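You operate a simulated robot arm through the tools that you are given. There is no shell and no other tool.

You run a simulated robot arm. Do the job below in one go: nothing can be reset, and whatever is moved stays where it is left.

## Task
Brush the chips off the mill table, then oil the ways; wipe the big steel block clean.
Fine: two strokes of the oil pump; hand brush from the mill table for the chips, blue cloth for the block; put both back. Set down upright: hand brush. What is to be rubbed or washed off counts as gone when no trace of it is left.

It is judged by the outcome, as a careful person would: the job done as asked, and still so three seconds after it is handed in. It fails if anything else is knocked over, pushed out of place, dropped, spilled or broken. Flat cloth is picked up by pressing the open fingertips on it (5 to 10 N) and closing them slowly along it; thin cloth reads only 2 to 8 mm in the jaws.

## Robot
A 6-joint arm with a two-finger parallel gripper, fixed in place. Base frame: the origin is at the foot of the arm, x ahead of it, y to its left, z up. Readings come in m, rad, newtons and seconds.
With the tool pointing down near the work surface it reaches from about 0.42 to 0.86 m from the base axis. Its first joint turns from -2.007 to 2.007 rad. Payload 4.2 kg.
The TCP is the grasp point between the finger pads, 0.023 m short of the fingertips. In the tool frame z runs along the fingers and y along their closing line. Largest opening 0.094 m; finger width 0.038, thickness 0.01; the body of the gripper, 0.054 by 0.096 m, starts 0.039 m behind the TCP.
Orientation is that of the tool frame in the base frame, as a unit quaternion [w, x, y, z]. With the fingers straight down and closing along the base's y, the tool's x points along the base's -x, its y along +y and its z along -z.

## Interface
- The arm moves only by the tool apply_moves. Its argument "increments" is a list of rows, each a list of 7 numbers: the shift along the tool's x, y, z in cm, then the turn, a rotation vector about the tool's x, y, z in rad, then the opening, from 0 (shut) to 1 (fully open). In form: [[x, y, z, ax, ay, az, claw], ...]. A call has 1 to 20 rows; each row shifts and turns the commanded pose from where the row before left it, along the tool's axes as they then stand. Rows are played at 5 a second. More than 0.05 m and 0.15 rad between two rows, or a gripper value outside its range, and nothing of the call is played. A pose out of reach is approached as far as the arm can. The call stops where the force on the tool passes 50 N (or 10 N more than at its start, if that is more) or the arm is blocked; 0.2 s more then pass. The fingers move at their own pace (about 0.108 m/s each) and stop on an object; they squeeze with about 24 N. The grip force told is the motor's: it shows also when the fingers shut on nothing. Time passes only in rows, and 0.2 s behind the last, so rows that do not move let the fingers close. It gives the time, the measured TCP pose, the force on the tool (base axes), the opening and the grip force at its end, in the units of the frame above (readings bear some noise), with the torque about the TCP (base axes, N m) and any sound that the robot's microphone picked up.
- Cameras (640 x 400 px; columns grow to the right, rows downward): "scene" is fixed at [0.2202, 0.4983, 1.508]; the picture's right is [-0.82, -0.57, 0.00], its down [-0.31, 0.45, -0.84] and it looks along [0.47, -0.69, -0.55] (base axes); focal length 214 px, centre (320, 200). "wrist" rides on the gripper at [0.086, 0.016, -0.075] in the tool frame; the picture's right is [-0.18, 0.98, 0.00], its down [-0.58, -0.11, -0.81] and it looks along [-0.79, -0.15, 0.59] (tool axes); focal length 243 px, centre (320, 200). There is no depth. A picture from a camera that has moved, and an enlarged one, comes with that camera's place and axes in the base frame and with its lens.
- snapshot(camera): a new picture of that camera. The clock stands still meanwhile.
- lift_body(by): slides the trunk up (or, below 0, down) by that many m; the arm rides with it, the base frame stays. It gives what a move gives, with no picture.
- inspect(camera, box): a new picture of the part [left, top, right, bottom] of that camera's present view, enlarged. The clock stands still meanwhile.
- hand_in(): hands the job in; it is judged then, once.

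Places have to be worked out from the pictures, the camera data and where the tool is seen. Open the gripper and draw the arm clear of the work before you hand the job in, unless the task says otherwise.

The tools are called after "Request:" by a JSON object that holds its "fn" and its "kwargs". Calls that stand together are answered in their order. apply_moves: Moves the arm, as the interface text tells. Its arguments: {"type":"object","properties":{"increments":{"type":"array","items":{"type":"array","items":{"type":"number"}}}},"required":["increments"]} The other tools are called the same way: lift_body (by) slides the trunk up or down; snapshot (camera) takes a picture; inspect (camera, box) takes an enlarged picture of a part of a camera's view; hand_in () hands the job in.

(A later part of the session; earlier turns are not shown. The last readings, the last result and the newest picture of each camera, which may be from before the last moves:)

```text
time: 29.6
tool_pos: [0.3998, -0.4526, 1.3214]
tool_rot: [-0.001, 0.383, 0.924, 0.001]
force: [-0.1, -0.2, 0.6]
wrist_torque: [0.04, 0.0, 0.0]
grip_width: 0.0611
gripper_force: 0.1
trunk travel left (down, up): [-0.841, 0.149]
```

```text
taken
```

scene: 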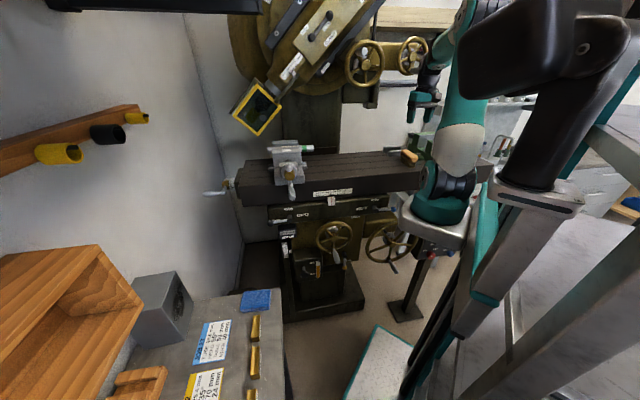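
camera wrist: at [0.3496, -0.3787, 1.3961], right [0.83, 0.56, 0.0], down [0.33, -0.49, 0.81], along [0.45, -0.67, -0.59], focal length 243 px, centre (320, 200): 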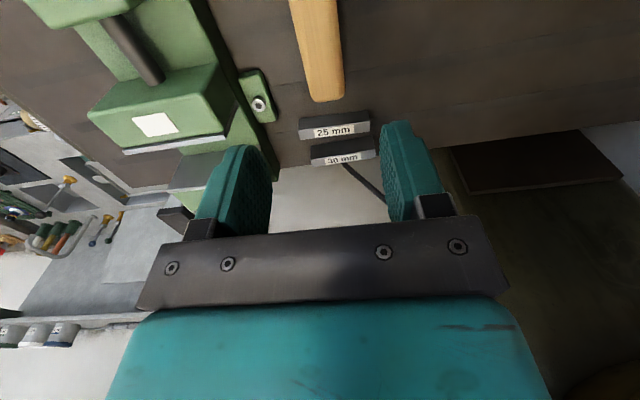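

The brush stands upright where it was. For the pump I'll swing the arm around in front of the mill, staying inside the table edge and clear of the head guard, ready to lower the trunk.

Request:
{"fn": "apply_moves", "kwargs": {"increments": [[3.0, 0, 0, 0, 0, 0, 0.65], [3.0, 2.0, 0, 0, 0, 0, 0.65], [0.5, 4.5, 0, 0, 0, 0, 0.65], [0.5, 4.5, 0, 0, 0, 0, 0.65], [0.5, 4.5, 0, 0, 0, 0, 0.65], [0.8, 4.5, 0, 0, 0, 0, 0.65], [1.5, 4.5, 0, 0, 0, 0, 0.65], [2.0, 4.4, 0, 0, 0, 0, 0.65], [2.0, 4.4, 0, 0, 0, 0, 0.65], [2.5, 4.2, 0, 0, 0, 0, 0.65], [3.0, 3.8, 0, 0, 0, 0, 0.65], [3.5, 3.4, 0, 0, 0, 0, 0.65], [3.0, 2.0, 0, 0, 0, 0, 0.65]]}}

Request:
{"fn": "snapshot", "kwargs": {"camera": "wrist"}}

Request:
{"fn": "snapshot", "kwargs": {"camera": "scene"}}

```text
time: 32.4
tool_pos: [0.5465, 0.0598, 1.3202]
tool_rot: [0.0, 0.383, 0.924, -0.001]
force: [-0.3, -1.3, -0.2]
wrist_torque: [0.02, -0.01, -0.02]
grip_width: 0.061
gripper_force: 0.0
trunk travel left (down, up): [-0.841, 0.149]
```

```text
taken
camera wrist: at [0.4979, 0.1331, 1.3949], right [0.83, 0.56, 0.0], down [0.33, -0.49, 0.81], along [0.45, -0.67, -0.59], focal length 243 px, centre (320, 200)
```

wrist: 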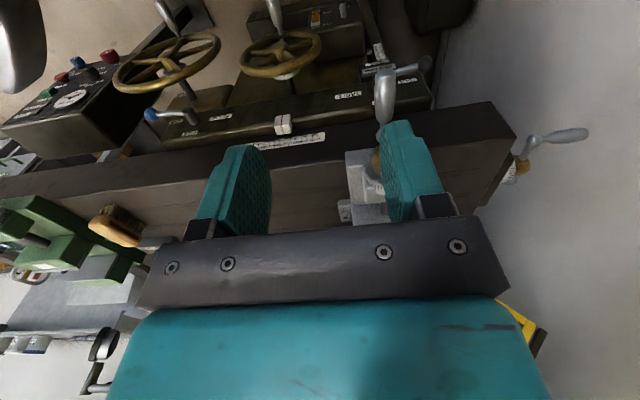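

```text
taken
```

scene: 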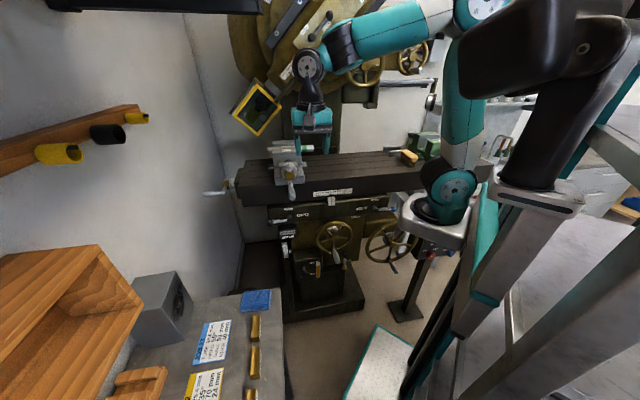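

The vise handle sticks out to about (0.60, 0.09, 1.18), close to me, so I must back off before lowering. First I'll look at the pump front from here.

Request:
{"fn": "inspect", "kwargs": {"camera": "wrist", "box": [240, 0, 420, 100]}}

Request:
{"fn": "inspect", "kwargs": {"camera": "scene", "box": [270, 120, 350, 210]}}

Request:
{"fn": "inspect", "kwargs": {"camera": "scene", "box": [290, 250, 340, 285]}}

```text
3.56 times, centred on (330, 50) of wrist
camera zoom: at [0.4979, 0.1331, 1.3949], right [0.83, 0.56, 0.0], down [0.33, -0.49, 0.81], along [0.45, -0.67, -0.59], focal length 863 px, centre (284, 733)
```

zoom: 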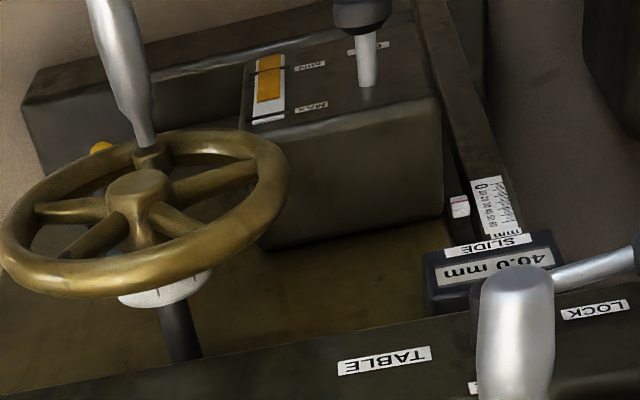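

```text
4.44 times, centred on (310, 165) of scene
camera zoom: at [0.2202, 0.4983, 1.508], right [-0.82, -0.57, 0.0], down [-0.31, 0.45, -0.84], along [0.47, -0.69, -0.55], focal length 953 px, centre (364, 356)
```

zoom: 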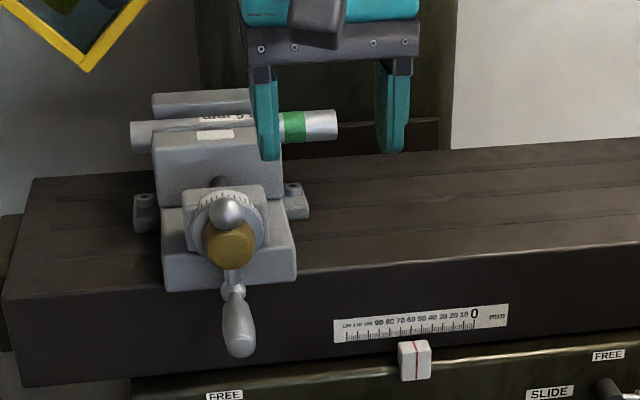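

```text
11.43 times, centred on (315, 268) of scene
camera zoom: at [0.2202, 0.4983, 1.508], right [-0.82, -0.57, 0.0], down [-0.31, 0.45, -0.84], along [0.47, -0.69, -0.55], focal length 2451 px, centre (377, -571)
```

zoom: 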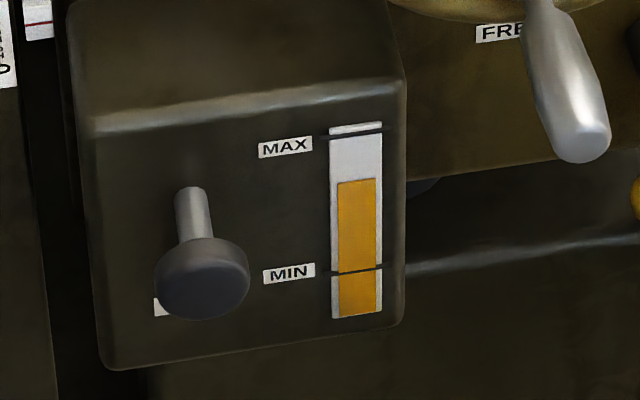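

The silver arm mount would come down very close to the big handwheel's crank, so I'll leave the trunk where it is and reach down with the arm. First I'll back away from the vise handle, turn the wrist 15°, and descend in the free space in front of the mill.

Request:
{"fn": "apply_moves", "kwargs": {"increments": [[3.77, -0.25, 0, 0, 0, 0, 0.4], [3.77, -0.25, 3.5, 0, 0, 0, 0.2], [0, 0, 3.5, 0, 0, -0.131, 0], [0, 0, 0, 0, 0, -0.131, 0], [0, 0, 4, 0, 0, 0, 0], [0, 0, 4, 0, 0, 0, 0], [0, 0, 4, 0, 0, 0, 0], [0, 0, 4, 0, 0, 0, 0], [0, 0, 4, 0, 0, 0, 0]]}}

Request:
{"fn": "snapshot", "kwargs": {"camera": "wrist"}}

Request:
{"fn": "snapshot", "kwargs": {"camera": "scene"}}

```text
refused: row 2 steps farther than a row can; nothing moved
```

```text
taken
camera wrist: at [0.4979, 0.1331, 1.3949], right [0.83, 0.56, 0.0], down [0.33, -0.49, 0.81], along [0.45, -0.67, -0.59], focal length 243 px, centre (320, 200)
```

wrist: 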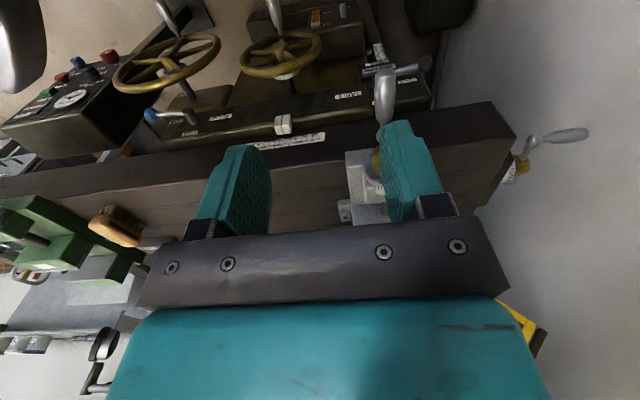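

```text
taken
```

scene: 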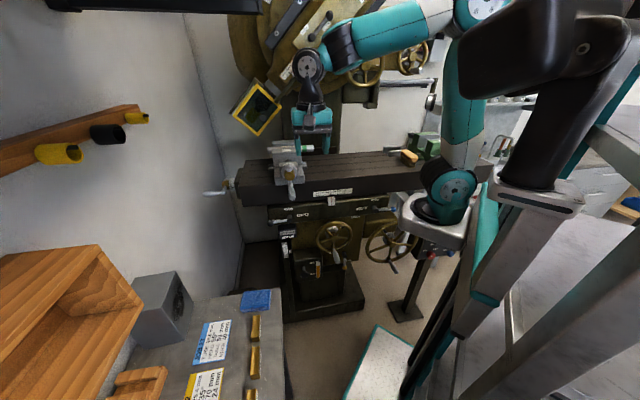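

The combined step was too long, so nothing moved. I'll repeat it with the backing off and the descent in separate rows.

Request:
{"fn": "apply_moves", "kwargs": {"increments": [[3.77, -0.25, 0, 0, 0, 0, 0.4], [3.77, -0.25, 0, 0, 0, 0, 0.2], [0, 0, 3.5, 0, 0, -0.131, 0], [0, 0, 3.5, 0, 0, -0.131, 0], [0, 0, 4, 0, 0, 0, 0], [0, 0, 4, 0, 0, 0, 0], [0, 0, 4, 0, 0, 0, 0], [0, 0, 4, 0, 0, 0, 0], [0, 0, 4, 0, 0, 0, 0]]}}

Request:
{"fn": "snapshot", "kwargs": {"camera": "wrist"}}

Request:
{"fn": "snapshot", "kwargs": {"camera": "scene"}}

```text
time: 34.4
tool_pos: [0.4903, 0.1087, 1.0509]
tool_rot: [0.0, 0.258, 0.966, -0.001]
force: [-0.7, -0.5, 0.4]
wrist_torque: [0.02, -0.01, -0.01]
grip_width: 0.0
gripper_force: 24.1
trunk travel left (down, up): [-0.841, 0.149]
```

```text
taken
camera wrist: at [0.4236, 0.1669, 1.1252], right [0.65, 0.76, 0.0], down [0.45, -0.39, 0.81], along [0.61, -0.53, -0.59], focal length 243 px, centre (320, 200)
```

wrist: 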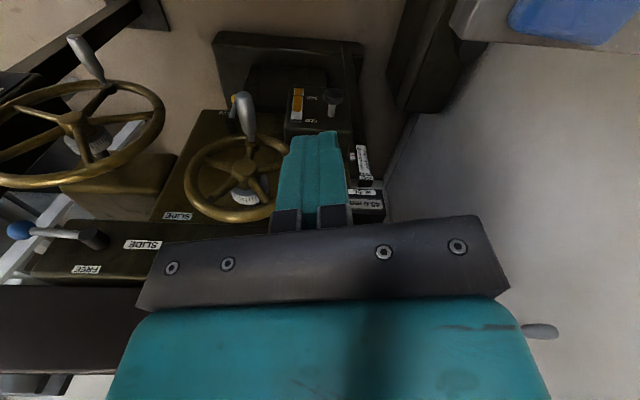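

```text
taken
```

scene: 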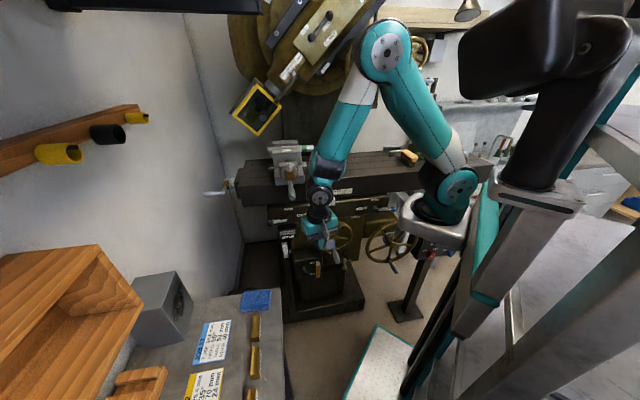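

The arm reaches down easily and the pump knob is now in clear view. I'll enlarge it to refine where it is.

Request:
{"fn": "inspect", "kwargs": {"camera": "wrist", "box": [260, 60, 400, 150]}}

Request:
{"fn": "inspect", "kwargs": {"camera": "scene", "box": [280, 190, 380, 290]}}

```text
4.44 times, centred on (330, 105) of wrist
camera zoom: at [0.4236, 0.1669, 1.1252], right [0.65, 0.76, 0.0], down [0.45, -0.39, 0.81], along [0.61, -0.53, -0.59], focal length 1078 px, centre (276, 622)
```

zoom: 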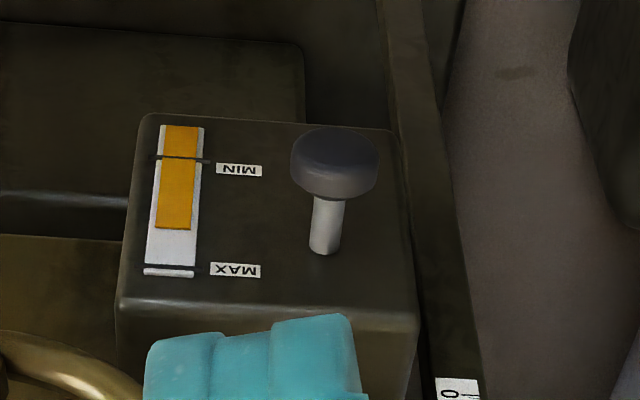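

```text
4.00 times, centred on (330, 240) of scene
camera zoom: at [0.2202, 0.4983, 1.508], right [-0.82, -0.57, 0.0], down [-0.31, 0.45, -0.84], along [0.47, -0.69, -0.55], focal length 858 px, centre (280, 40)
```

zoom: 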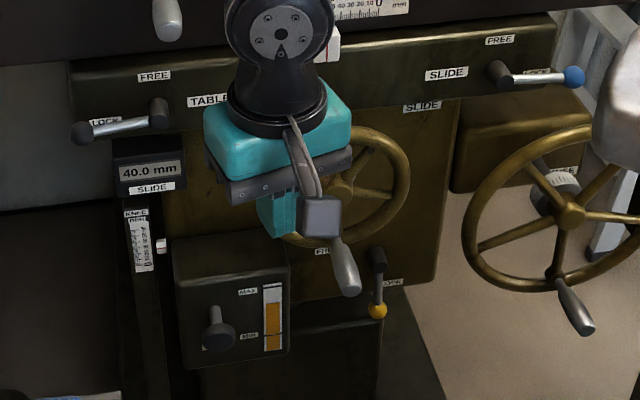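

The knob is about (0.638, 0.012, 0.677), 38 mm across, on a 12 mm rod pointing out from the mill. With the fingers closed I'll tilt the tool 60° towards the mill in place, then check that the pose was reachable.

Request:
{"fn": "apply_moves", "kwargs": {"increments": [[0, 0, 0, 0, -0.131, 0, 0], [0, 0, 0, 0, -0.131, 0, 0], [0, 0, 0, 0, -0.131, 0, 0], [0, 0, 0, 0, -0.131, 0, 0], [0, 0, 0, 0, -0.131, 0, 0], [0, 0, 0, 0, -0.131, 0, 0], [0, 0, 0, 0, -0.131, 0, 0], [0, 0, 0, 0, -0.131, 0, 0]]}}

Request:
{"fn": "snapshot", "kwargs": {"camera": "scene"}}

Request:
{"fn": "snapshot", "kwargs": {"camera": "wrist"}}

```text
time: 36.2
tool_pos: [0.4902, 0.1096, 1.0493]
tool_rot: [0.485, 0.224, 0.835, -0.13]
force: [-0.6, -0.2, 0.2]
wrist_torque: [0.01, 0.03, 0.01]
grip_width: 0.0
gripper_force: 23.9
trunk travel left (down, up): [-0.841, 0.149]
```

```text
taken
```

scene: 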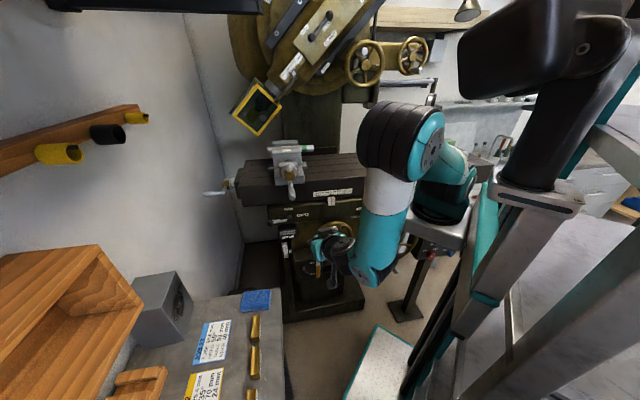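

```text
taken
camera wrist: at [0.4048, 0.1782, 1.0129], right [0.57, 0.81, 0.16], down [-0.41, 0.11, 0.91], along [0.71, -0.58, 0.39], focal length 243 px, centre (320, 200)
```

wrist: 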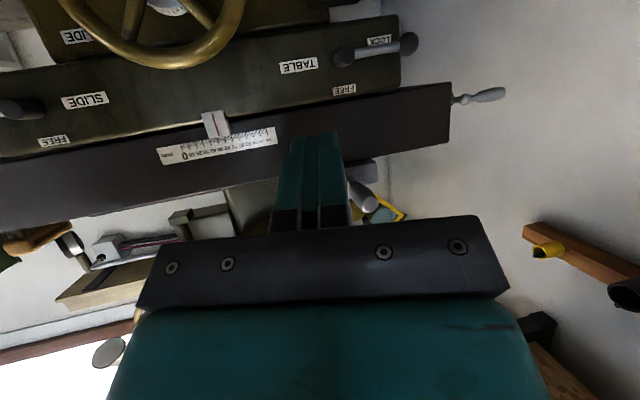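

The tilt worked with the TCP held in place. Now I'll go straight down 0.30 m, still well back from the mill.

Request:
{"fn": "apply_moves", "kwargs": {"increments": [[3.72, 0, 2.13, 0, 0, 0, 0], [3.72, 0, 2.13, 0, 0, 0, 0], [3.72, 0, 2.13, 0, 0, 0, 0], [3.72, 0, 2.13, 0, 0, 0, 0], [3.72, 0, 2.13, 0, 0, 0, 0], [3.72, 0, 2.13, 0, 0, 0, 0], [3.72, 0, 2.13, 0, 0, 0, 0]]}}

Request:
{"fn": "snapshot", "kwargs": {"camera": "scene"}}

Request:
{"fn": "snapshot", "kwargs": {"camera": "wrist"}}

```text
time: 37.8
tool_pos: [0.4879, 0.1111, 0.7501]
tool_rot: [0.483, 0.224, 0.837, -0.13]
force: [-0.4, 0.5, 0.7]
wrist_torque: [-0.04, -0.03, 0.01]
grip_width: 0.0001
gripper_force: 23.9
trunk travel left (down, up): [-0.841, 0.149]
```

```text
taken
```

scene: 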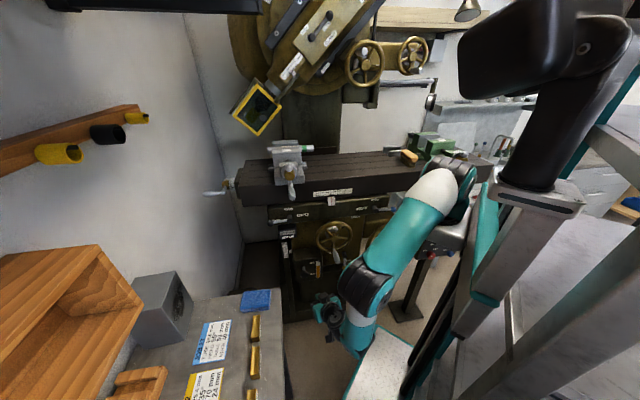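

```text
taken
camera wrist: at [0.4038, 0.179, 0.7127], right [0.57, 0.81, 0.16], down [-0.41, 0.11, 0.91], along [0.71, -0.58, 0.39], focal length 243 px, centre (320, 200)
```

wrist: 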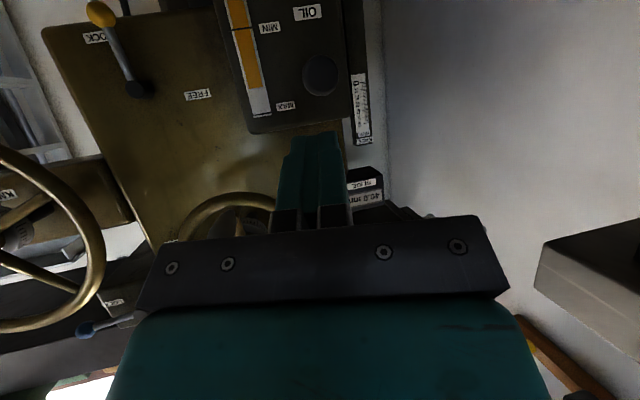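

The label under the knob says "OIL", so this is the pump, and the knob's front is at about (0.641, 0.015, 0.690). I'll bring the closed fingertips to about 3 cm in front of it.

Request:
{"fn": "apply_moves", "kwargs": {"increments": [[-0.37, 0.03, 3.59, 0, 0, 0, 0], [-0.37, 0.03, 3.59, 0, 0, 0, 0], [-0.37, 0.03, 3.59, 0, 0, 0, 0], [-0.37, 0.03, 3.59, 0, 0, 0, 0]]}}

Request:
{"fn": "snapshot", "kwargs": {"camera": "wrist"}}

Request:
{"fn": "inspect", "kwargs": {"camera": "scene", "box": [270, 230, 370, 300]}}

```text
time: 38.8
tool_pos: [0.6037, 0.0441, 0.6922]
tool_rot: [0.484, 0.224, 0.836, -0.13]
force: [-0.4, 0.7, -0.3]
wrist_torque: [0.01, -0.01, 0.02]
grip_width: 0.0
gripper_force: 23.7
trunk travel left (down, up): [-0.841, 0.149]
```

```text
taken
camera wrist: at [0.519, 0.1131, 0.6549], right [0.57, 0.81, 0.16], down [-0.41, 0.11, 0.91], along [0.71, -0.58, 0.39], focal length 243 px, centre (320, 200)
```

wrist: 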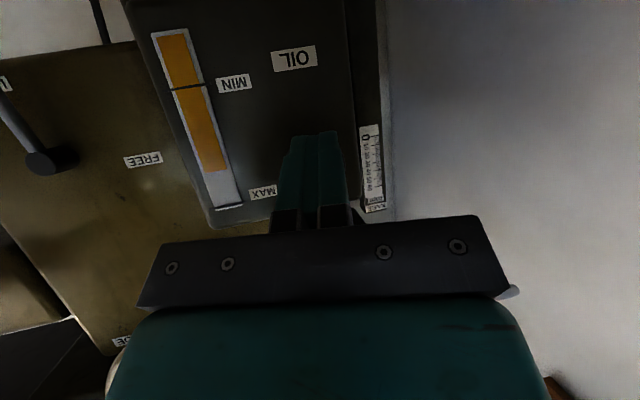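

```text
5.71 times, centred on (320, 265) of scene
camera zoom: at [0.2202, 0.4983, 1.508], right [-0.82, -0.57, 0.0], down [-0.31, 0.45, -0.84], along [0.47, -0.69, -0.55], focal length 1226 px, centre (320, -171)
```

zoom: 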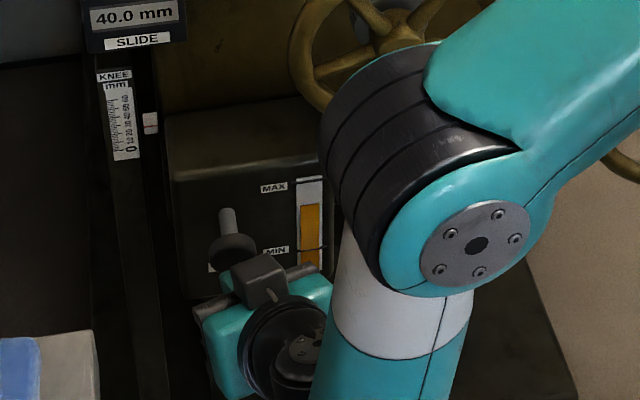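

The fingertips are lined up in front of the knob. I'll advance in small steps along the rod's axis until I feel it.

Request:
{"fn": "apply_moves", "kwargs": {"increments": [[-0.24, -0.13, 0.42, 0, 0, 0, 0], [-0.24, -0.13, 0.42, 0, 0, 0, 0], [-0.24, -0.13, 0.42, 0, 0, 0, 0]]}}

Request:
{"fn": "inspect", "kwargs": {"camera": "scene", "box": [280, 240, 340, 290]}}

```text
time: 39.6
tool_pos: [0.6141, 0.0327, 0.692]
tool_rot: [0.484, 0.224, 0.836, -0.13]
force: [-5.5, 5.4, 4.6]
wrist_torque: [-0.16, -0.14, -0.04]
grip_width: 0.0001
gripper_force: 24.2
trunk travel left (down, up): [-0.841, 0.149]
```

```text
8.00 times, centred on (310, 265) of scene
camera zoom: at [0.2202, 0.4983, 1.508], right [-0.82, -0.57, 0.0], down [-0.31, 0.45, -0.84], along [0.47, -0.69, -0.55], focal length 1716 px, centre (400, -320)
```

zoom: 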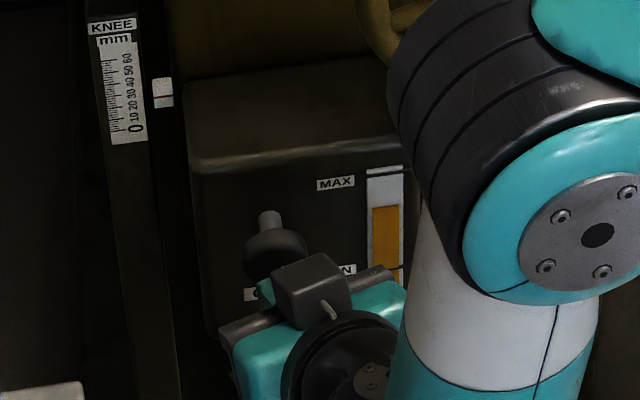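

There is contact at about 8 N along the rod and the rod is visibly sliding in. I'll keep pushing in 5 mm steps until the end stop.

Request:
{"fn": "apply_moves", "kwargs": {"increments": [[-0.24, -0.13, 0.42, 0, 0, 0, 0], [-0.24, -0.13, 0.42, 0, 0, 0, 0]]}}

Request:
{"fn": "inspect", "kwargs": {"camera": "scene", "box": [280, 240, 340, 290]}}

```text
time: 40.2
tool_pos: [0.6201, 0.0286, 0.6913]
tool_rot: [0.483, 0.223, 0.837, -0.129]
force: [-24.1, 15.8, 10.4]
wrist_torque: [-0.31, -0.34, -0.21]
grip_width: 0.0001
gripper_force: 24.1
trunk travel left (down, up): [-0.841, 0.149]
```

```text
8.00 times, centred on (310, 265) of scene
camera zoom: at [0.2202, 0.4983, 1.508], right [-0.82, -0.57, 0.0], down [-0.31, 0.45, -0.84], along [0.47, -0.69, -0.55], focal length 1716 px, centre (400, -320)
```

zoom: 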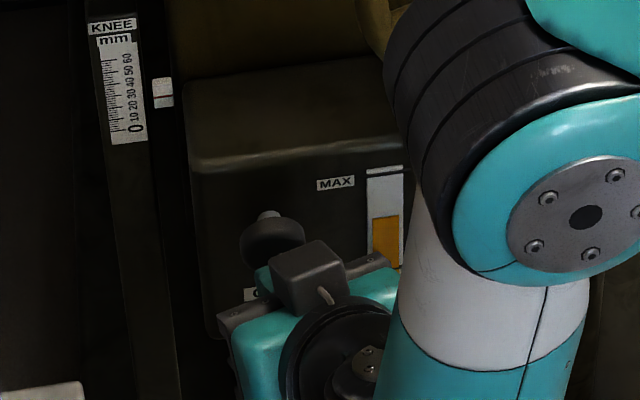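

The knob is almost flush, the force is up to 30 N and the oil level in the sight glass has dropped a little. I'll add a few millimetres to make sure this is a full stroke.

Request:
{"fn": "apply_moves", "kwargs": {"increments": [[-0.12, -0.065, 0.21, 0, 0, 0, 0], [0, 0, 0, 0, 0, 0, 0]]}}

Request:
{"fn": "inspect", "kwargs": {"camera": "scene", "box": [280, 240, 340, 290]}}

```text
time: 40.6
tool_pos: [0.6212, 0.029, 0.691]
tool_rot: [0.483, 0.221, 0.837, -0.128]
force: [-30.3, 15.4, 14.8]
wrist_torque: [-0.41, -0.44, -0.34]
grip_width: 0.0002
gripper_force: 24.6
trunk travel left (down, up): [-0.841, 0.149]
stopped in row 2: the force on the tool passed its limit at 53 N (the readings are from after the stop); the commanded pose is now the measured one
```

```text
8.00 times, centred on (310, 265) of scene
camera zoom: at [0.2202, 0.4983, 1.508], right [-0.82, -0.57, 0.0], down [-0.31, 0.45, -0.84], along [0.47, -0.69, -0.55], focal length 1716 px, centre (400, -320)
```

zoom: 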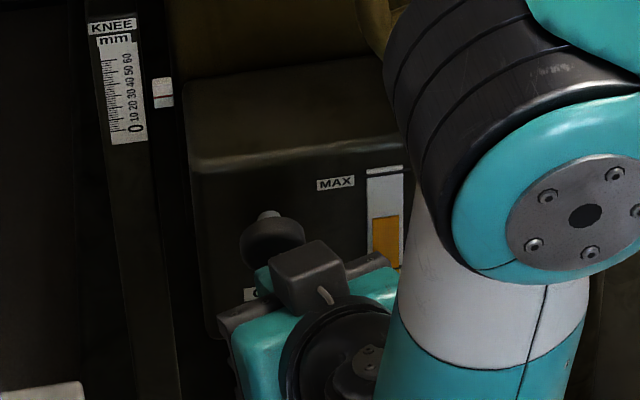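

That is the end stop (53 N), so stroke one is complete. I'll back off 3 cm and see whether the knob springs out again.

Request:
{"fn": "apply_moves", "kwargs": {"increments": [[0.481, 0.259, -0.838, 0, 0, 0, 0], [0.481, 0.259, -0.838, 0, 0, 0, 0], [0.481, 0.259, -0.838, 0, 0, 0, 0], [0, 0, 0, 0, 0, 0, 0], [0, 0, 0, 0, 0, 0, 0]]}}

Request:
{"fn": "inspect", "kwargs": {"camera": "scene", "box": [280, 240, 340, 290]}}

Request:
{"fn": "snapshot", "kwargs": {"camera": "wrist"}}

```text
time: 41.8
tool_pos: [0.6013, 0.0485, 0.6902]
tool_rot: [0.481, 0.222, 0.838, -0.128]
force: [0.3, -0.3, -0.2]
wrist_torque: [-0.01, -0.02, -0.03]
grip_width: 0.0003
gripper_force: 23.8
trunk travel left (down, up): [-0.841, 0.149]
```

```text
8.00 times, centred on (310, 265) of scene
camera zoom: at [0.2202, 0.4983, 1.508], right [-0.82, -0.57, 0.0], down [-0.31, 0.45, -0.84], along [0.47, -0.69, -0.55], focal length 1716 px, centre (400, -320)
```

zoom: 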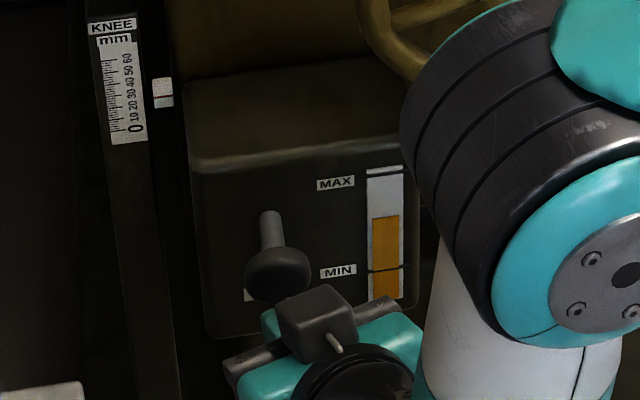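

```text
taken
camera wrist: at [0.5149, 0.1167, 0.6536], right [0.57, 0.81, 0.16], down [-0.4, 0.11, 0.91], along [0.72, -0.58, 0.39], focal length 243 px, centre (320, 200)
```

wrist: 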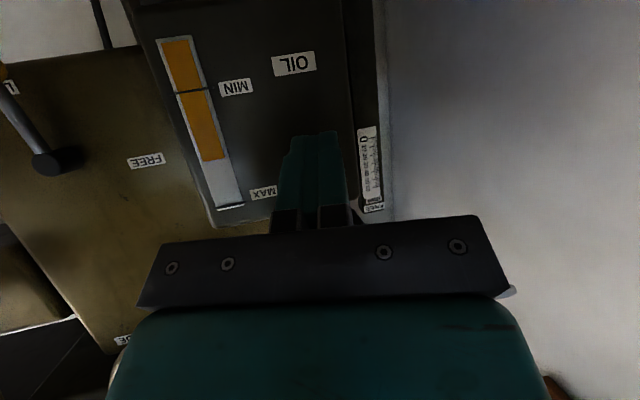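

The knob is fully out again and the oil level dropped by a notch. Now the second stroke, with the same push to the end stop.

Request:
{"fn": "apply_moves", "kwargs": {"increments": [[-0.24, -0.13, 0.42, 0, 0, 0, 0], [-0.24, -0.13, 0.42, 0, 0, 0, 0], [-0.24, -0.13, 0.42, 0, 0, 0, 0], [-0.24, -0.13, 0.42, 0, 0, 0, 0], [-0.24, -0.13, 0.42, 0, 0, 0, 0], [-0.14, -0.08, 0.25, 0, 0, 0, 0], [0, 0, 0, 0, 0, 0, 0]]}}

Request:
{"fn": "inspect", "kwargs": {"camera": "scene", "box": [280, 240, 340, 290]}}

```text
time: 43.4
tool_pos: [0.6206, 0.0287, 0.6896]
tool_rot: [0.482, 0.223, 0.837, -0.129]
force: [-11.6, 6.7, 0.8]
wrist_torque: [-0.02, -0.09, -0.14]
grip_width: 0.0002
gripper_force: 23.8
trunk travel left (down, up): [-0.841, 0.149]
```

```text
8.00 times, centred on (310, 265) of scene
camera zoom: at [0.2202, 0.4983, 1.508], right [-0.82, -0.57, 0.0], down [-0.31, 0.45, -0.84], along [0.47, -0.69, -0.55], focal length 1716 px, centre (400, -320)
```

zoom: 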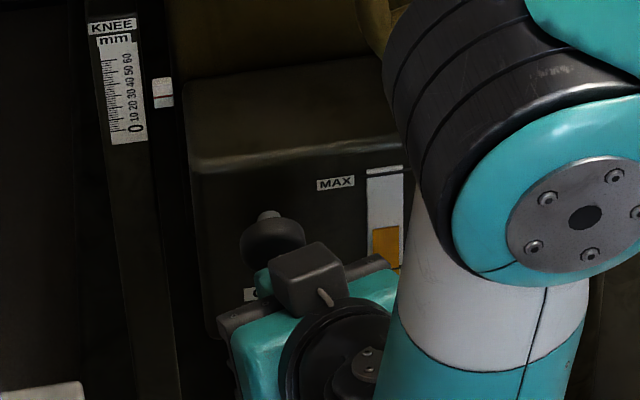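

The level has dropped a second notch and the knob is fully in, so both strokes are done. I'll release it and back away.

Request:
{"fn": "apply_moves", "kwargs": {"increments": [[0.481, 0.259, -0.838, 0, 0, 0, 0], [0.481, 0.259, -0.838, 0, 0, 0, 0], [0.481, 0.259, -0.838, 0, 0, 0, 0], [0.8, 0.2, -3.4, 0, 0, 0, 0], [0.8, 0, -3.6, 0, 0, 0, 0], [0.8, 0, -3.6, 0, 0, 0, 0]]}}

Request:
{"fn": "snapshot", "kwargs": {"camera": "wrist"}}

Request:
{"fn": "snapshot", "kwargs": {"camera": "scene"}}

Request:
{"fn": "inspect", "kwargs": {"camera": "scene", "box": [280, 240, 340, 290]}}

```text
time: 44.8
tool_pos: [0.5106, 0.1024, 0.723]
tool_rot: [0.481, 0.224, 0.838, -0.129]
force: [-0.7, 0.2, -1.1]
wrist_torque: [0.01, -0.01, -0.02]
grip_width: 0.0001
gripper_force: 23.9
trunk travel left (down, up): [-0.841, 0.149]
```

```text
taken
camera wrist: at [0.4249, 0.1705, 0.6863], right [0.57, 0.81, 0.16], down [-0.4, 0.11, 0.91], along [0.71, -0.58, 0.39], focal length 243 px, centre (320, 200)
```

wrist: 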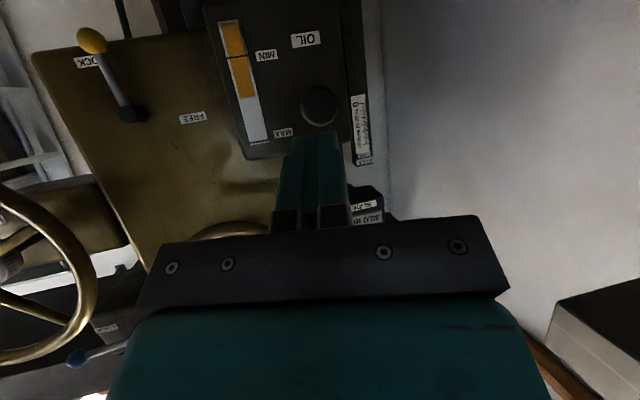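

```text
taken
```

scene: 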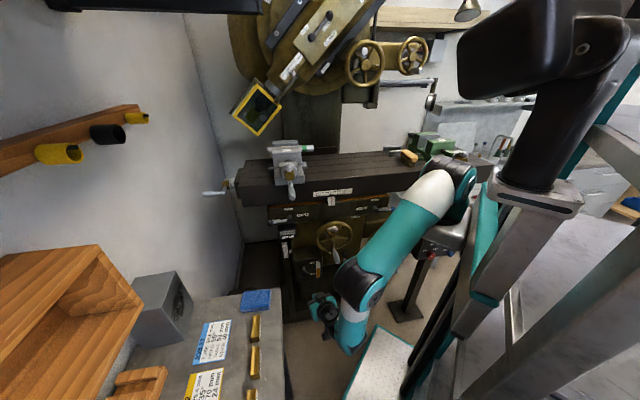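

```text
8.00 times, centred on (310, 265) of scene
camera zoom: at [0.2202, 0.4983, 1.508], right [-0.82, -0.57, 0.0], down [-0.31, 0.45, -0.84], along [0.47, -0.69, -0.55], focal length 1716 px, centre (400, -320)
```

zoom: 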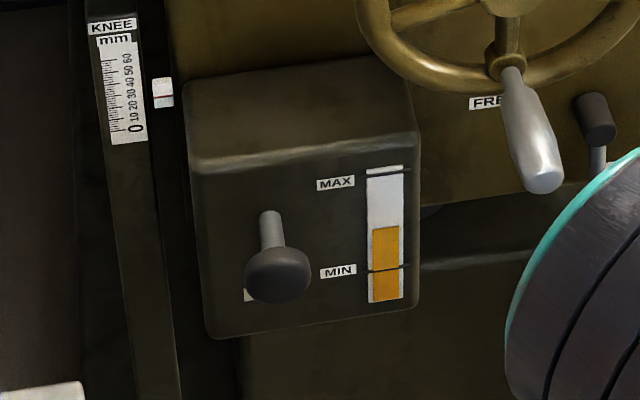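

The oil level is down two strokes and the knob is back out, so the oiling is done. I'll go straight up 0.33 m and bring the tool vertical again.

Request:
{"fn": "apply_moves", "kwargs": {"increments": [[-4.09, 0, -2.35, 0, 0, 0, 0], [-4.09, 0, -2.35, 0, 0, 0, 0], [-4.09, 0, -2.35, 0, 0, 0, 0], [-4.09, 0, -2.35, 0, 0, 0, 0], [-4.09, 0, -2.35, 0, 0, 0, 0], [-4.09, 0, -2.35, 0, 0, 0, 0], [-4.09, 0, -2.35, 0, 0, 0, 0], [0, 0, 0, 0, 0.131, 0, 0], [0, 0, 0, 0, 0.131, 0, 0], [0, 0, 0, 0, 0.131, 0, 0], [0, 0, 0, 0, 0.131, 0, 0], [0, 0, 0, 0, 0.131, 0, 0], [0, 0, 0, 0, 0.131, 0, 0], [0, 0, 0, 0, 0.131, 0, 0], [0, 0, 0, 0, 0.131, 0, 0]]}}

Request:
{"fn": "snapshot", "kwargs": {"camera": "scene"}}

```text
time: 48.0
tool_pos: [0.5117, 0.103, 1.0537]
tool_rot: [-0.004, 0.257, 0.966, 0.0]
force: [-0.9, 0.4, -0.7]
wrist_torque: [-0.03, 0.0, -0.01]
grip_width: 0.0001
gripper_force: 24.2
trunk travel left (down, up): [-0.841, 0.149]
```

```text
taken
```

scene: 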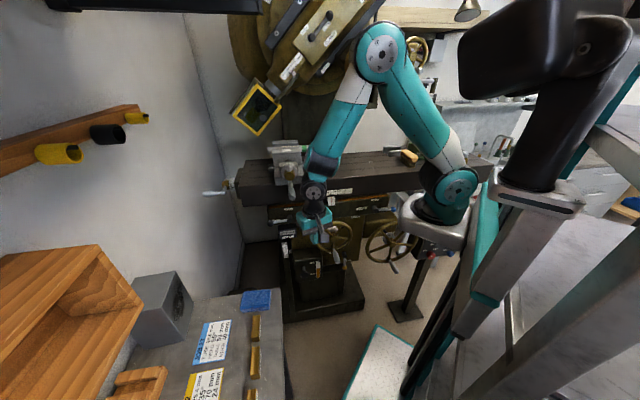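

The tool is vertical again. I'll turn it 75° so the wrist camera looks at the bench, rising 10 cm as I do.

Request:
{"fn": "apply_moves", "kwargs": {"increments": [[0, 0, -1, 0, 0, -0.131, 0.2], [0, 0, -1, 0, 0, -0.131, 0.4], [0, 0, -1, 0, 0, -0.131, 0.6], [0, 0, -1, 0, 0, -0.131, 0.8], [0, 0, -1, 0, 0, -0.131, 1], [0, 0, -1, 0, 0, -0.131, 1], [0, 0, -1, 0, 0, -0.131, 1], [0, 0, -1, 0, 0, -0.131, 1], [0, 0, -1, 0, 0, -0.131, 1], [0, 0, -1, 0, 0, -0.131, 1]]}}

Request:
{"fn": "snapshot", "kwargs": {"camera": "wrist"}}

Request:
{"fn": "snapshot", "kwargs": {"camera": "scene"}}

```text
time: 50.2
tool_pos: [0.5128, 0.1031, 1.1539]
tool_rot: [-0.002, -0.386, 0.923, 0.001]
force: [-0.3, 0.1, 0.9]
wrist_torque: [0.01, 0.04, -0.02]
grip_width: 0.0941
gripper_force: 0.0
trunk travel left (down, up): [-0.841, 0.149]
```

```text
taken
camera wrist: at [0.4405, 0.0525, 1.2284], right [-0.57, 0.82, 0.0], down [0.49, 0.34, 0.8], along [0.66, 0.46, -0.59], focal length 243 px, centre (320, 200)
```

wrist: 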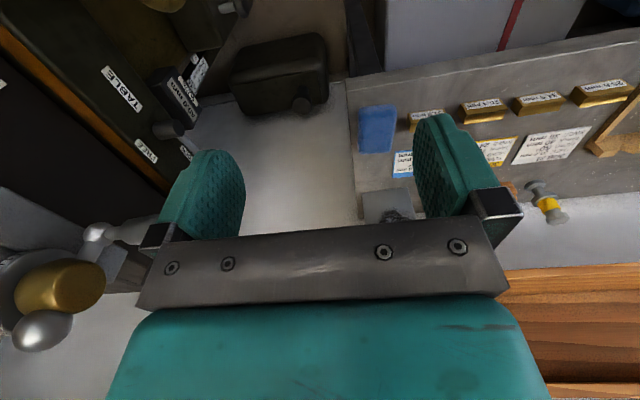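

```text
taken
```

scene: 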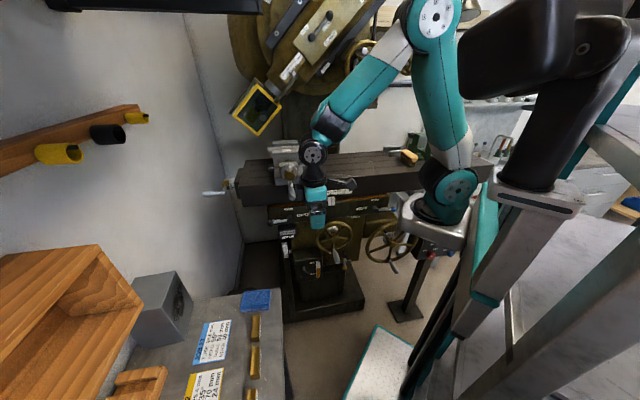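

The cloth lies at about (0.614, 0.299) on the bench top, z about 0.86, and the vise handle is close on my left. I'll first move away from the mill, then over the bench above the cloth.

Request:
{"fn": "apply_moves", "kwargs": {"increments": [[0, 3.25, 0, 0, 0, 0, 1], [0, 3.25, 0, 0, 0, 0, 1], [-4.2, 0, 0, 0, 0, 0, 1], [-4.2, 0, 0, 0, 0, 0, 1], [-4.2, 0, 0, 0, 0, 0, 1], [-4.2, 0, 0, 0, 0, 0, 1], [-4.2, 0, 0, 0, 0, 0, 0.8], [0, 0, 4, 0, 0, 0, 0.6], [0, 0, 4, 0, 0, 0, 0.5], [0, 0, 4, 0, 0, 0, 0.5], [0, 0, 3, 0, 0, 0, 0.5]]}}

Request:
{"fn": "snapshot", "kwargs": {"camera": "wrist"}}

Request:
{"fn": "snapshot", "kwargs": {"camera": "scene"}}

```text
time: 52.6
tool_pos: [0.6132, 0.2965, 1.0044]
tool_rot: [-0.002, -0.386, 0.923, 0.001]
force: [0.0, -0.1, -0.1]
wrist_torque: [-0.01, -0.01, 0.02]
grip_width: 0.047
gripper_force: 0.0
trunk travel left (down, up): [-0.841, 0.149]
```

```text
taken
camera wrist: at [0.5407, 0.2473, 1.0791], right [-0.57, 0.82, 0.0], down [0.49, 0.33, 0.81], along [0.66, 0.46, -0.59], focal length 243 px, centre (320, 200)
```

wrist: 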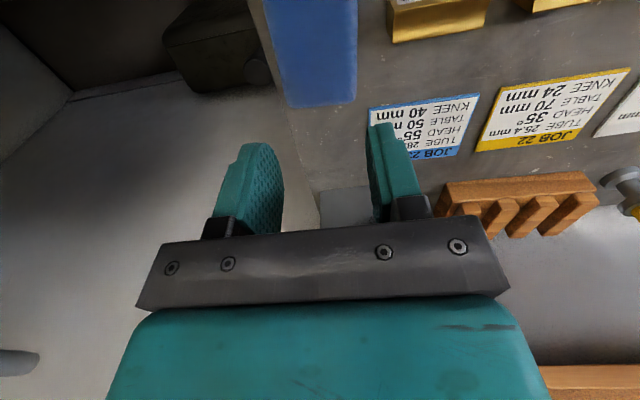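

```text
taken
```

scene: 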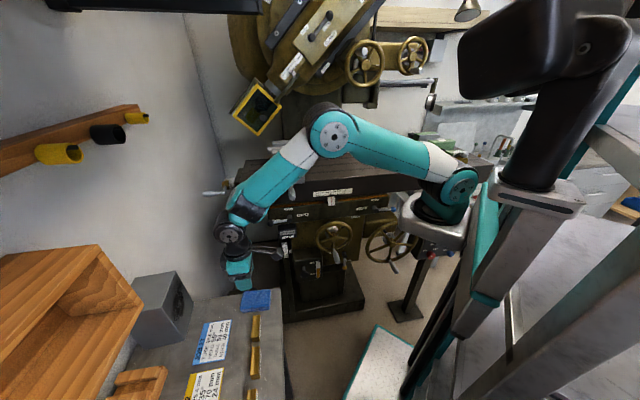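

The cloth spans about 65 mm across the jaws and 105 mm the other way, and I'm centred within 5 mm. I'll narrow the jaws to about 40 mm and descend to just above it.

Request:
{"fn": "apply_moves", "kwargs": {"increments": [[0, -0.4, 3, 0, 0, 0, 0.43], [0, 0, 3, 0, 0, 0, 0.43], [0, 0, 3, 0, 0, 0, 0.43], [0, 0, 1, 0, 0, 0, 0.43], [0, 0, 0, 0, 0, 0, 0.43]]}}

Request:
{"fn": "snapshot", "kwargs": {"camera": "wrist"}}

Request:
{"fn": "inspect", "kwargs": {"camera": "scene", "box": [180, 230, 320, 330]}}

```text
time: 53.6
tool_pos: [0.6182, 0.2966, 0.9131]
tool_rot: [0.002, -0.384, 0.923, 0.002]
force: [-2.5, -4.0, 25.4]
wrist_torque: [-0.34, 0.12, -0.03]
grip_width: 0.0406
gripper_force: 0.0
trunk travel left (down, up): [-0.841, 0.149]
stopped in row 5: the force on the tool passed its limit at 62 N (the readings are from after the stop); the commanded pose is now the measured one
```

```text
taken
camera wrist: at [0.545, 0.2467, 0.9871], right [-0.57, 0.82, 0.0], down [0.49, 0.33, 0.81], along [0.66, 0.46, -0.59], focal length 243 px, centre (320, 200)
```

wrist: 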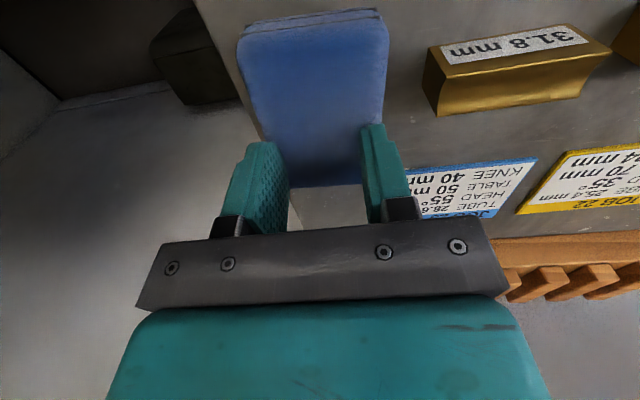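

```text
4.00 times, centred on (250, 280) of scene
camera zoom: at [0.2202, 0.4983, 1.508], right [-0.82, -0.57, 0.0], down [-0.31, 0.45, -0.84], along [0.47, -0.69, -0.55], focal length 858 px, centre (600, -120)
```

zoom: 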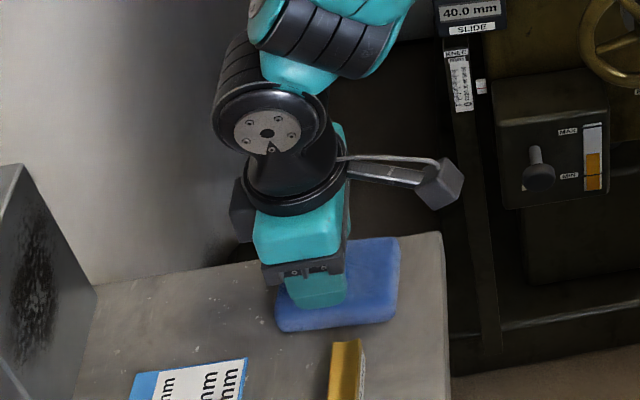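

I met the cloth higher than expected, with the TCP at 0.913, so its top is near z 0.89. I'll ease off, shift 1 cm back towards the cloth's centre, and press again gently.

Request:
{"fn": "apply_moves", "kwargs": {"increments": [[0, 0, -0.8, 0, 0, 0, 0.43], [1.0, 0.3, 0, 0, 0, 0, 0.43], [0, 0, 0.4, 0, 0, 0, 0.43], [0, 0, 0, 0, 0, 0, 0.43]]}}

```text
time: 54.6
tool_pos: [0.608, 0.2903, 0.9134]
tool_rot: [-0.001, -0.385, 0.923, 0.002]
force: [0.3, -0.1, 0.8]
wrist_torque: [0.04, 0.02, 0.0]
grip_width: 0.0404
gripper_force: 0.0
trunk travel left (down, up): [-0.841, 0.149]
```

No force yet at 0.913. I'll lower in 1 to 2 mm steps until it reads about 5 to 10 N.

Request:
{"fn": "apply_moves", "kwargs": {"increments": [[0, 0, 0.15, 0, 0, 0, 0.43], [0, 0, 0, 0, 0, 0, 0.43]]}}

```text
time: 55.2
tool_pos: [0.6088, 0.2913, 0.9122]
tool_rot: [0.0, -0.384, 0.923, 0.002]
force: [-1.2, -2.3, 11.2]
wrist_torque: [-0.16, 0.0, 0.0]
grip_width: 0.0403
gripper_force: 0.0
trunk travel left (down, up): [-0.841, 0.149]
```

That is 11 N, so I'll ease up a touch and close the jaws slowly along the cloth.

Request:
{"fn": "apply_moves", "kwargs": {"increments": [[0, 0, -0.03, 0, 0, 0, 0.43], [0, 0, 0, 0, 0, 0, 0.4], [0, 0, 0, 0, 0, 0, 0.36], [0, 0, 0, 0, 0, 0, 0.32], [0, 0, 0, 0, 0, 0, 0.28], [0, 0, 0, 0, 0, 0, 0.24], [0, 0, 0, 0, 0, 0, 0.2], [0, 0, 0, 0, 0, 0, 0.16], [0, 0, 0, 0, 0, 0, 0.12], [0, 0, 0, 0, 0, 0, 0.08], [0, 0, 0, 0, 0, 0, 0.04], [0, 0, 0, 0, 0, 0, 0], [0, 0, 0, 0, 0, 0, 0], [0, 0, 0, 0, 0, 0, 0]]}}

Request:
{"fn": "snapshot", "kwargs": {"camera": "wrist"}}

Request:
{"fn": "inspect", "kwargs": {"camera": "scene", "box": [200, 240, 310, 320]}}

```text
time: 58.2
tool_pos: [0.6073, 0.2921, 0.9132]
tool_rot: [0.0, -0.386, 0.923, 0.002]
force: [0.6, 0.4, 14.8]
wrist_torque: [-0.02, 0.0, 0.02]
grip_width: 0.0
gripper_force: 23.5
trunk travel left (down, up): [-0.841, 0.149]
```

```text
taken
camera wrist: at [0.5352, 0.2412, 0.9876], right [-0.57, 0.82, 0.0], down [0.49, 0.33, 0.81], along [0.66, 0.46, -0.59], focal length 243 px, centre (320, 200)
```

wrist: 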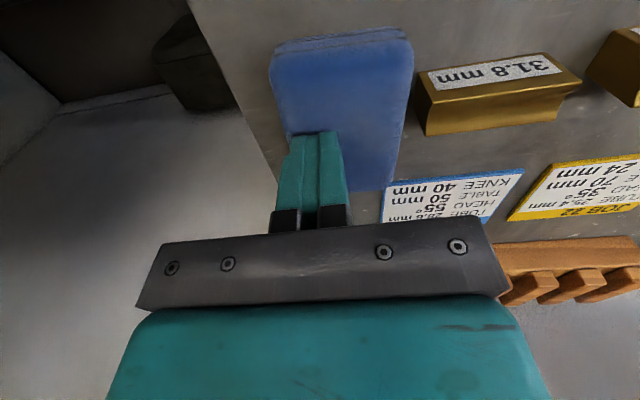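

```text
5.00 times, centred on (255, 280) of scene
camera zoom: at [0.2202, 0.4983, 1.508], right [-0.82, -0.57, 0.0], down [-0.31, 0.45, -0.84], along [0.47, -0.69, -0.55], focal length 1072 px, centre (645, -200)
```

zoom: 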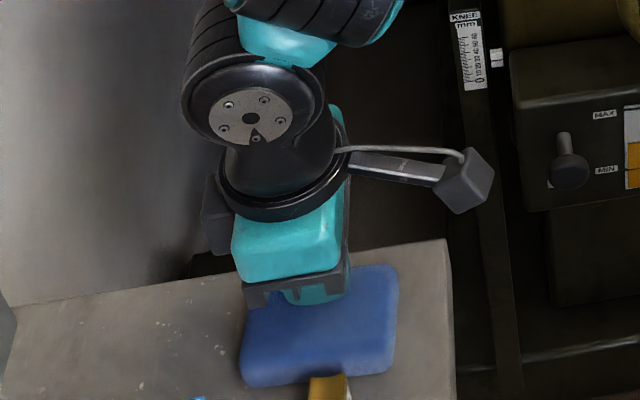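

The jaws shut on nothing: the cloth slid about 1 cm instead of bunching, and the force had crept up to 15 N. I'll lift, reopen, centre on the cloth's new position (about 1.5 cm towards the V-blocks) and press more carefully.

Request:
{"fn": "apply_moves", "kwargs": {"increments": [[0, 0, -0.7, 0, 0, 0, 0], [0, 1.4, 0, 0, 0, 0, 0.45], [0, 0, 0, 0, 0, 0, 0.45], [0, 0, 0.5, 0, 0, 0, 0.45], [0, 0, 0.1, 0, 0, 0, 0.45], [0, 0, 0, 0, 0, 0, 0.45]]}}

Request:
{"fn": "snapshot", "kwargs": {"camera": "wrist"}}

```text
time: 59.6
tool_pos: [0.5982, 0.3013, 0.9125]
tool_rot: [0.0, -0.384, 0.923, 0.002]
force: [-0.5, 0.2, -0.6]
wrist_torque: [-0.02, 0.03, -0.01]
grip_width: 0.0424
gripper_force: 0.1
trunk travel left (down, up): [-0.841, 0.149]
```

```text
taken
camera wrist: at [0.5256, 0.2515, 0.9882], right [-0.57, 0.82, 0.0], down [0.49, 0.33, 0.81], along [0.66, 0.46, -0.59], focal length 243 px, centre (320, 200)
```

wrist: 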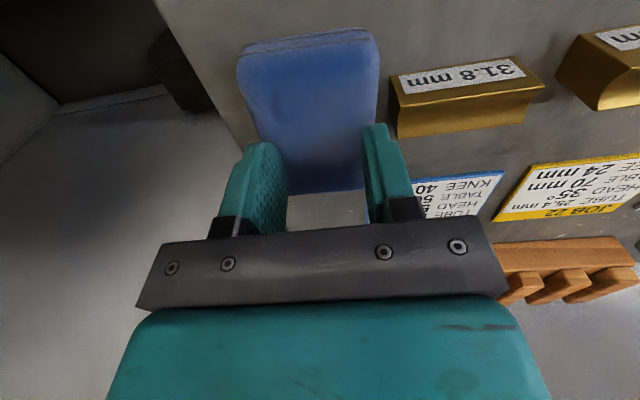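

The fingertips were half off the cloth, which is only about 53 mm wide. I'll raise a little, narrow the jaws to about 26 mm so both tips sit fully on it, and press again.

Request:
{"fn": "apply_moves", "kwargs": {"increments": [[0, 0, -0.4, 0, 0, 0, 0.28], [0.6, 0, 0, 0, 0, 0, 0.28], [0, 0, 0.4, 0, 0, 0, 0.28], [0, 0, 0.06, 0, 0, 0, 0.28], [0, 0, 0, 0, 0, 0, 0.28]]}}

Request:
{"fn": "snapshot", "kwargs": {"camera": "wrist"}}

```text
time: 60.8
tool_pos: [0.5947, 0.2964, 0.9135]
tool_rot: [0.0, -0.384, 0.924, 0.002]
force: [-0.2, -0.5, 0.7]
wrist_torque: [-0.02, 0.01, -0.01]
grip_width: 0.0264
gripper_force: 0.0
trunk travel left (down, up): [-0.841, 0.149]
```

```text
taken
camera wrist: at [0.5213, 0.247, 0.988], right [-0.57, 0.82, 0.0], down [0.49, 0.33, 0.81], along [0.66, 0.46, -0.59], focal length 243 px, centre (320, 200)
```

wrist: 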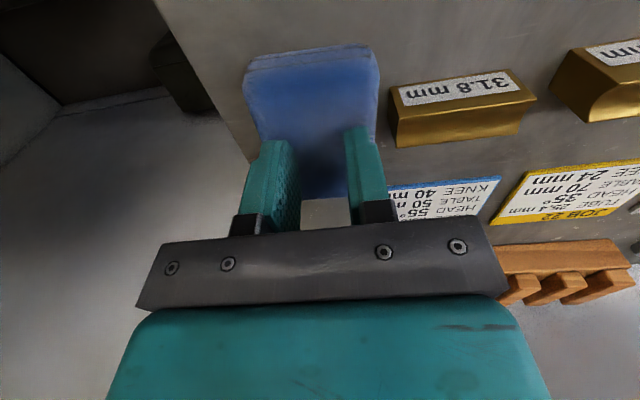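

Both tips are now over the cloth. I'll lower half a millimetre at a time until it reads about 7 N.

Request:
{"fn": "apply_moves", "kwargs": {"increments": [[0, 0, 0.05, 0, 0, 0, 0.28], [0, 0, 0.05, 0, 0, 0, 0.28], [0, 0, 0, 0, 0, 0, 0.28]]}}

```text
time: 61.6
tool_pos: [0.594, 0.2973, 0.9127]
tool_rot: [0.001, -0.385, 0.923, 0.001]
force: [-1.8, -1.1, 10.6]
wrist_torque: [-0.09, 0.01, 0.01]
grip_width: 0.0263
gripper_force: 0.1
trunk travel left (down, up): [-0.841, 0.149]
```

That is 10.6 N, so I'll ease off slightly and close at about half the earlier speed, checking midway.

Request:
{"fn": "apply_moves", "kwargs": {"increments": [[0, 0, -0.03, 0, 0, 0, 0.28], [0, 0, 0, 0, 0, 0, 0.26], [0, 0, 0, 0, 0, 0, 0.24], [0, 0, 0, 0, 0, 0, 0.22], [0, 0, 0, 0, 0, 0, 0.2], [0, 0, 0, 0, 0, 0, 0.18], [0, 0, 0, 0, 0, 0, 0.16], [0, 0, 0, 0, 0, 0, 0.14]]}}

Request:
{"fn": "snapshot", "kwargs": {"camera": "wrist"}}

```text
time: 63.4
tool_pos: [0.5936, 0.2962, 0.9125]
tool_rot: [0.0, -0.385, 0.923, 0.002]
force: [4.2, -3.9, 16.5]
wrist_torque: [-0.17, -0.13, -0.01]
grip_width: 0.017
gripper_force: 3.6
trunk travel left (down, up): [-0.841, 0.149]
```

```text
taken
camera wrist: at [0.5215, 0.2465, 0.9876], right [-0.57, 0.82, 0.0], down [0.49, 0.33, 0.81], along [0.66, 0.46, -0.59], focal length 243 px, centre (320, 200)
```

wrist: 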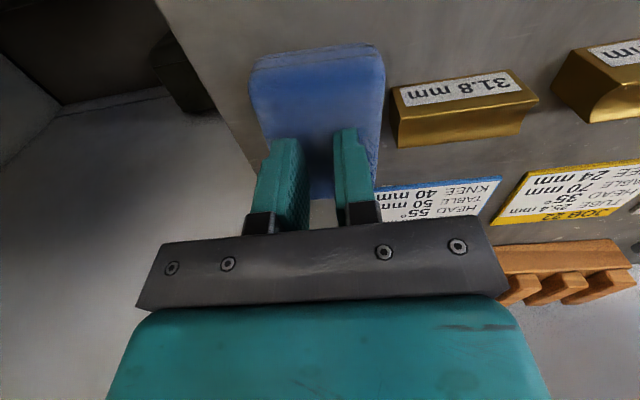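

The force rose to 16 N during the closing and the cloth is being dragged sideways. I'll ease up to get back into the 5 to 10 N band and carry on closing.

Request:
{"fn": "apply_moves", "kwargs": {"increments": [[0, 0, -0.06, 0, 0, 0, 0.14], [0, 0, 0, 0, 0, 0, 0.14]]}}

```text
time: 64.0
tool_pos: [0.5945, 0.2952, 0.9124]
tool_rot: [0.001, -0.385, 0.923, 0.002]
force: [4.9, -2.3, 10.1]
wrist_torque: [-0.09, -0.15, -0.01]
grip_width: 0.0162
gripper_force: 3.5
trunk travel left (down, up): [-0.841, 0.149]
```

The jaws now meet resistance (16 mm against 13 mm commanded, grip force 3.5 N), so some cloth is being gathered. I'll keep the force near 7 N and close further.

Request:
{"fn": "apply_moves", "kwargs": {"increments": [[0, 0, -0.03, 0, 0, 0, 0.14], [0, 0, 0, 0, 0, 0, 0.12], [0, 0, 0, 0, 0, 0, 0.1], [0, 0, 0, 0, 0, 0, 0.09], [0, 0, 0, 0, 0, 0, 0.08]]}}

Request:
{"fn": "inspect", "kwargs": {"camera": "wrist", "box": [220, 20, 420, 220]}}

```text
time: 65.2
tool_pos: [0.5929, 0.2965, 0.9127]
tool_rot: [0.0, -0.384, 0.923, 0.001]
force: [1.2, -2.5, 8.8]
wrist_torque: [-0.04, -0.03, 0.0]
grip_width: 0.0103
gripper_force: 3.7
trunk travel left (down, up): [-0.841, 0.149]
```

```text
2.00 times, centred on (320, 120) of wrist
camera zoom: at [0.5211, 0.2467, 0.9879], right [-0.57, 0.82, 0.0], down [0.49, 0.33, 0.81], along [0.66, 0.46, -0.59], focal length 485 px, centre (320, 360)
```

zoom: 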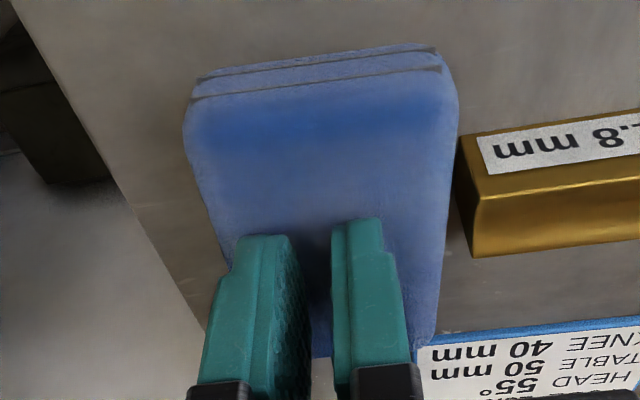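

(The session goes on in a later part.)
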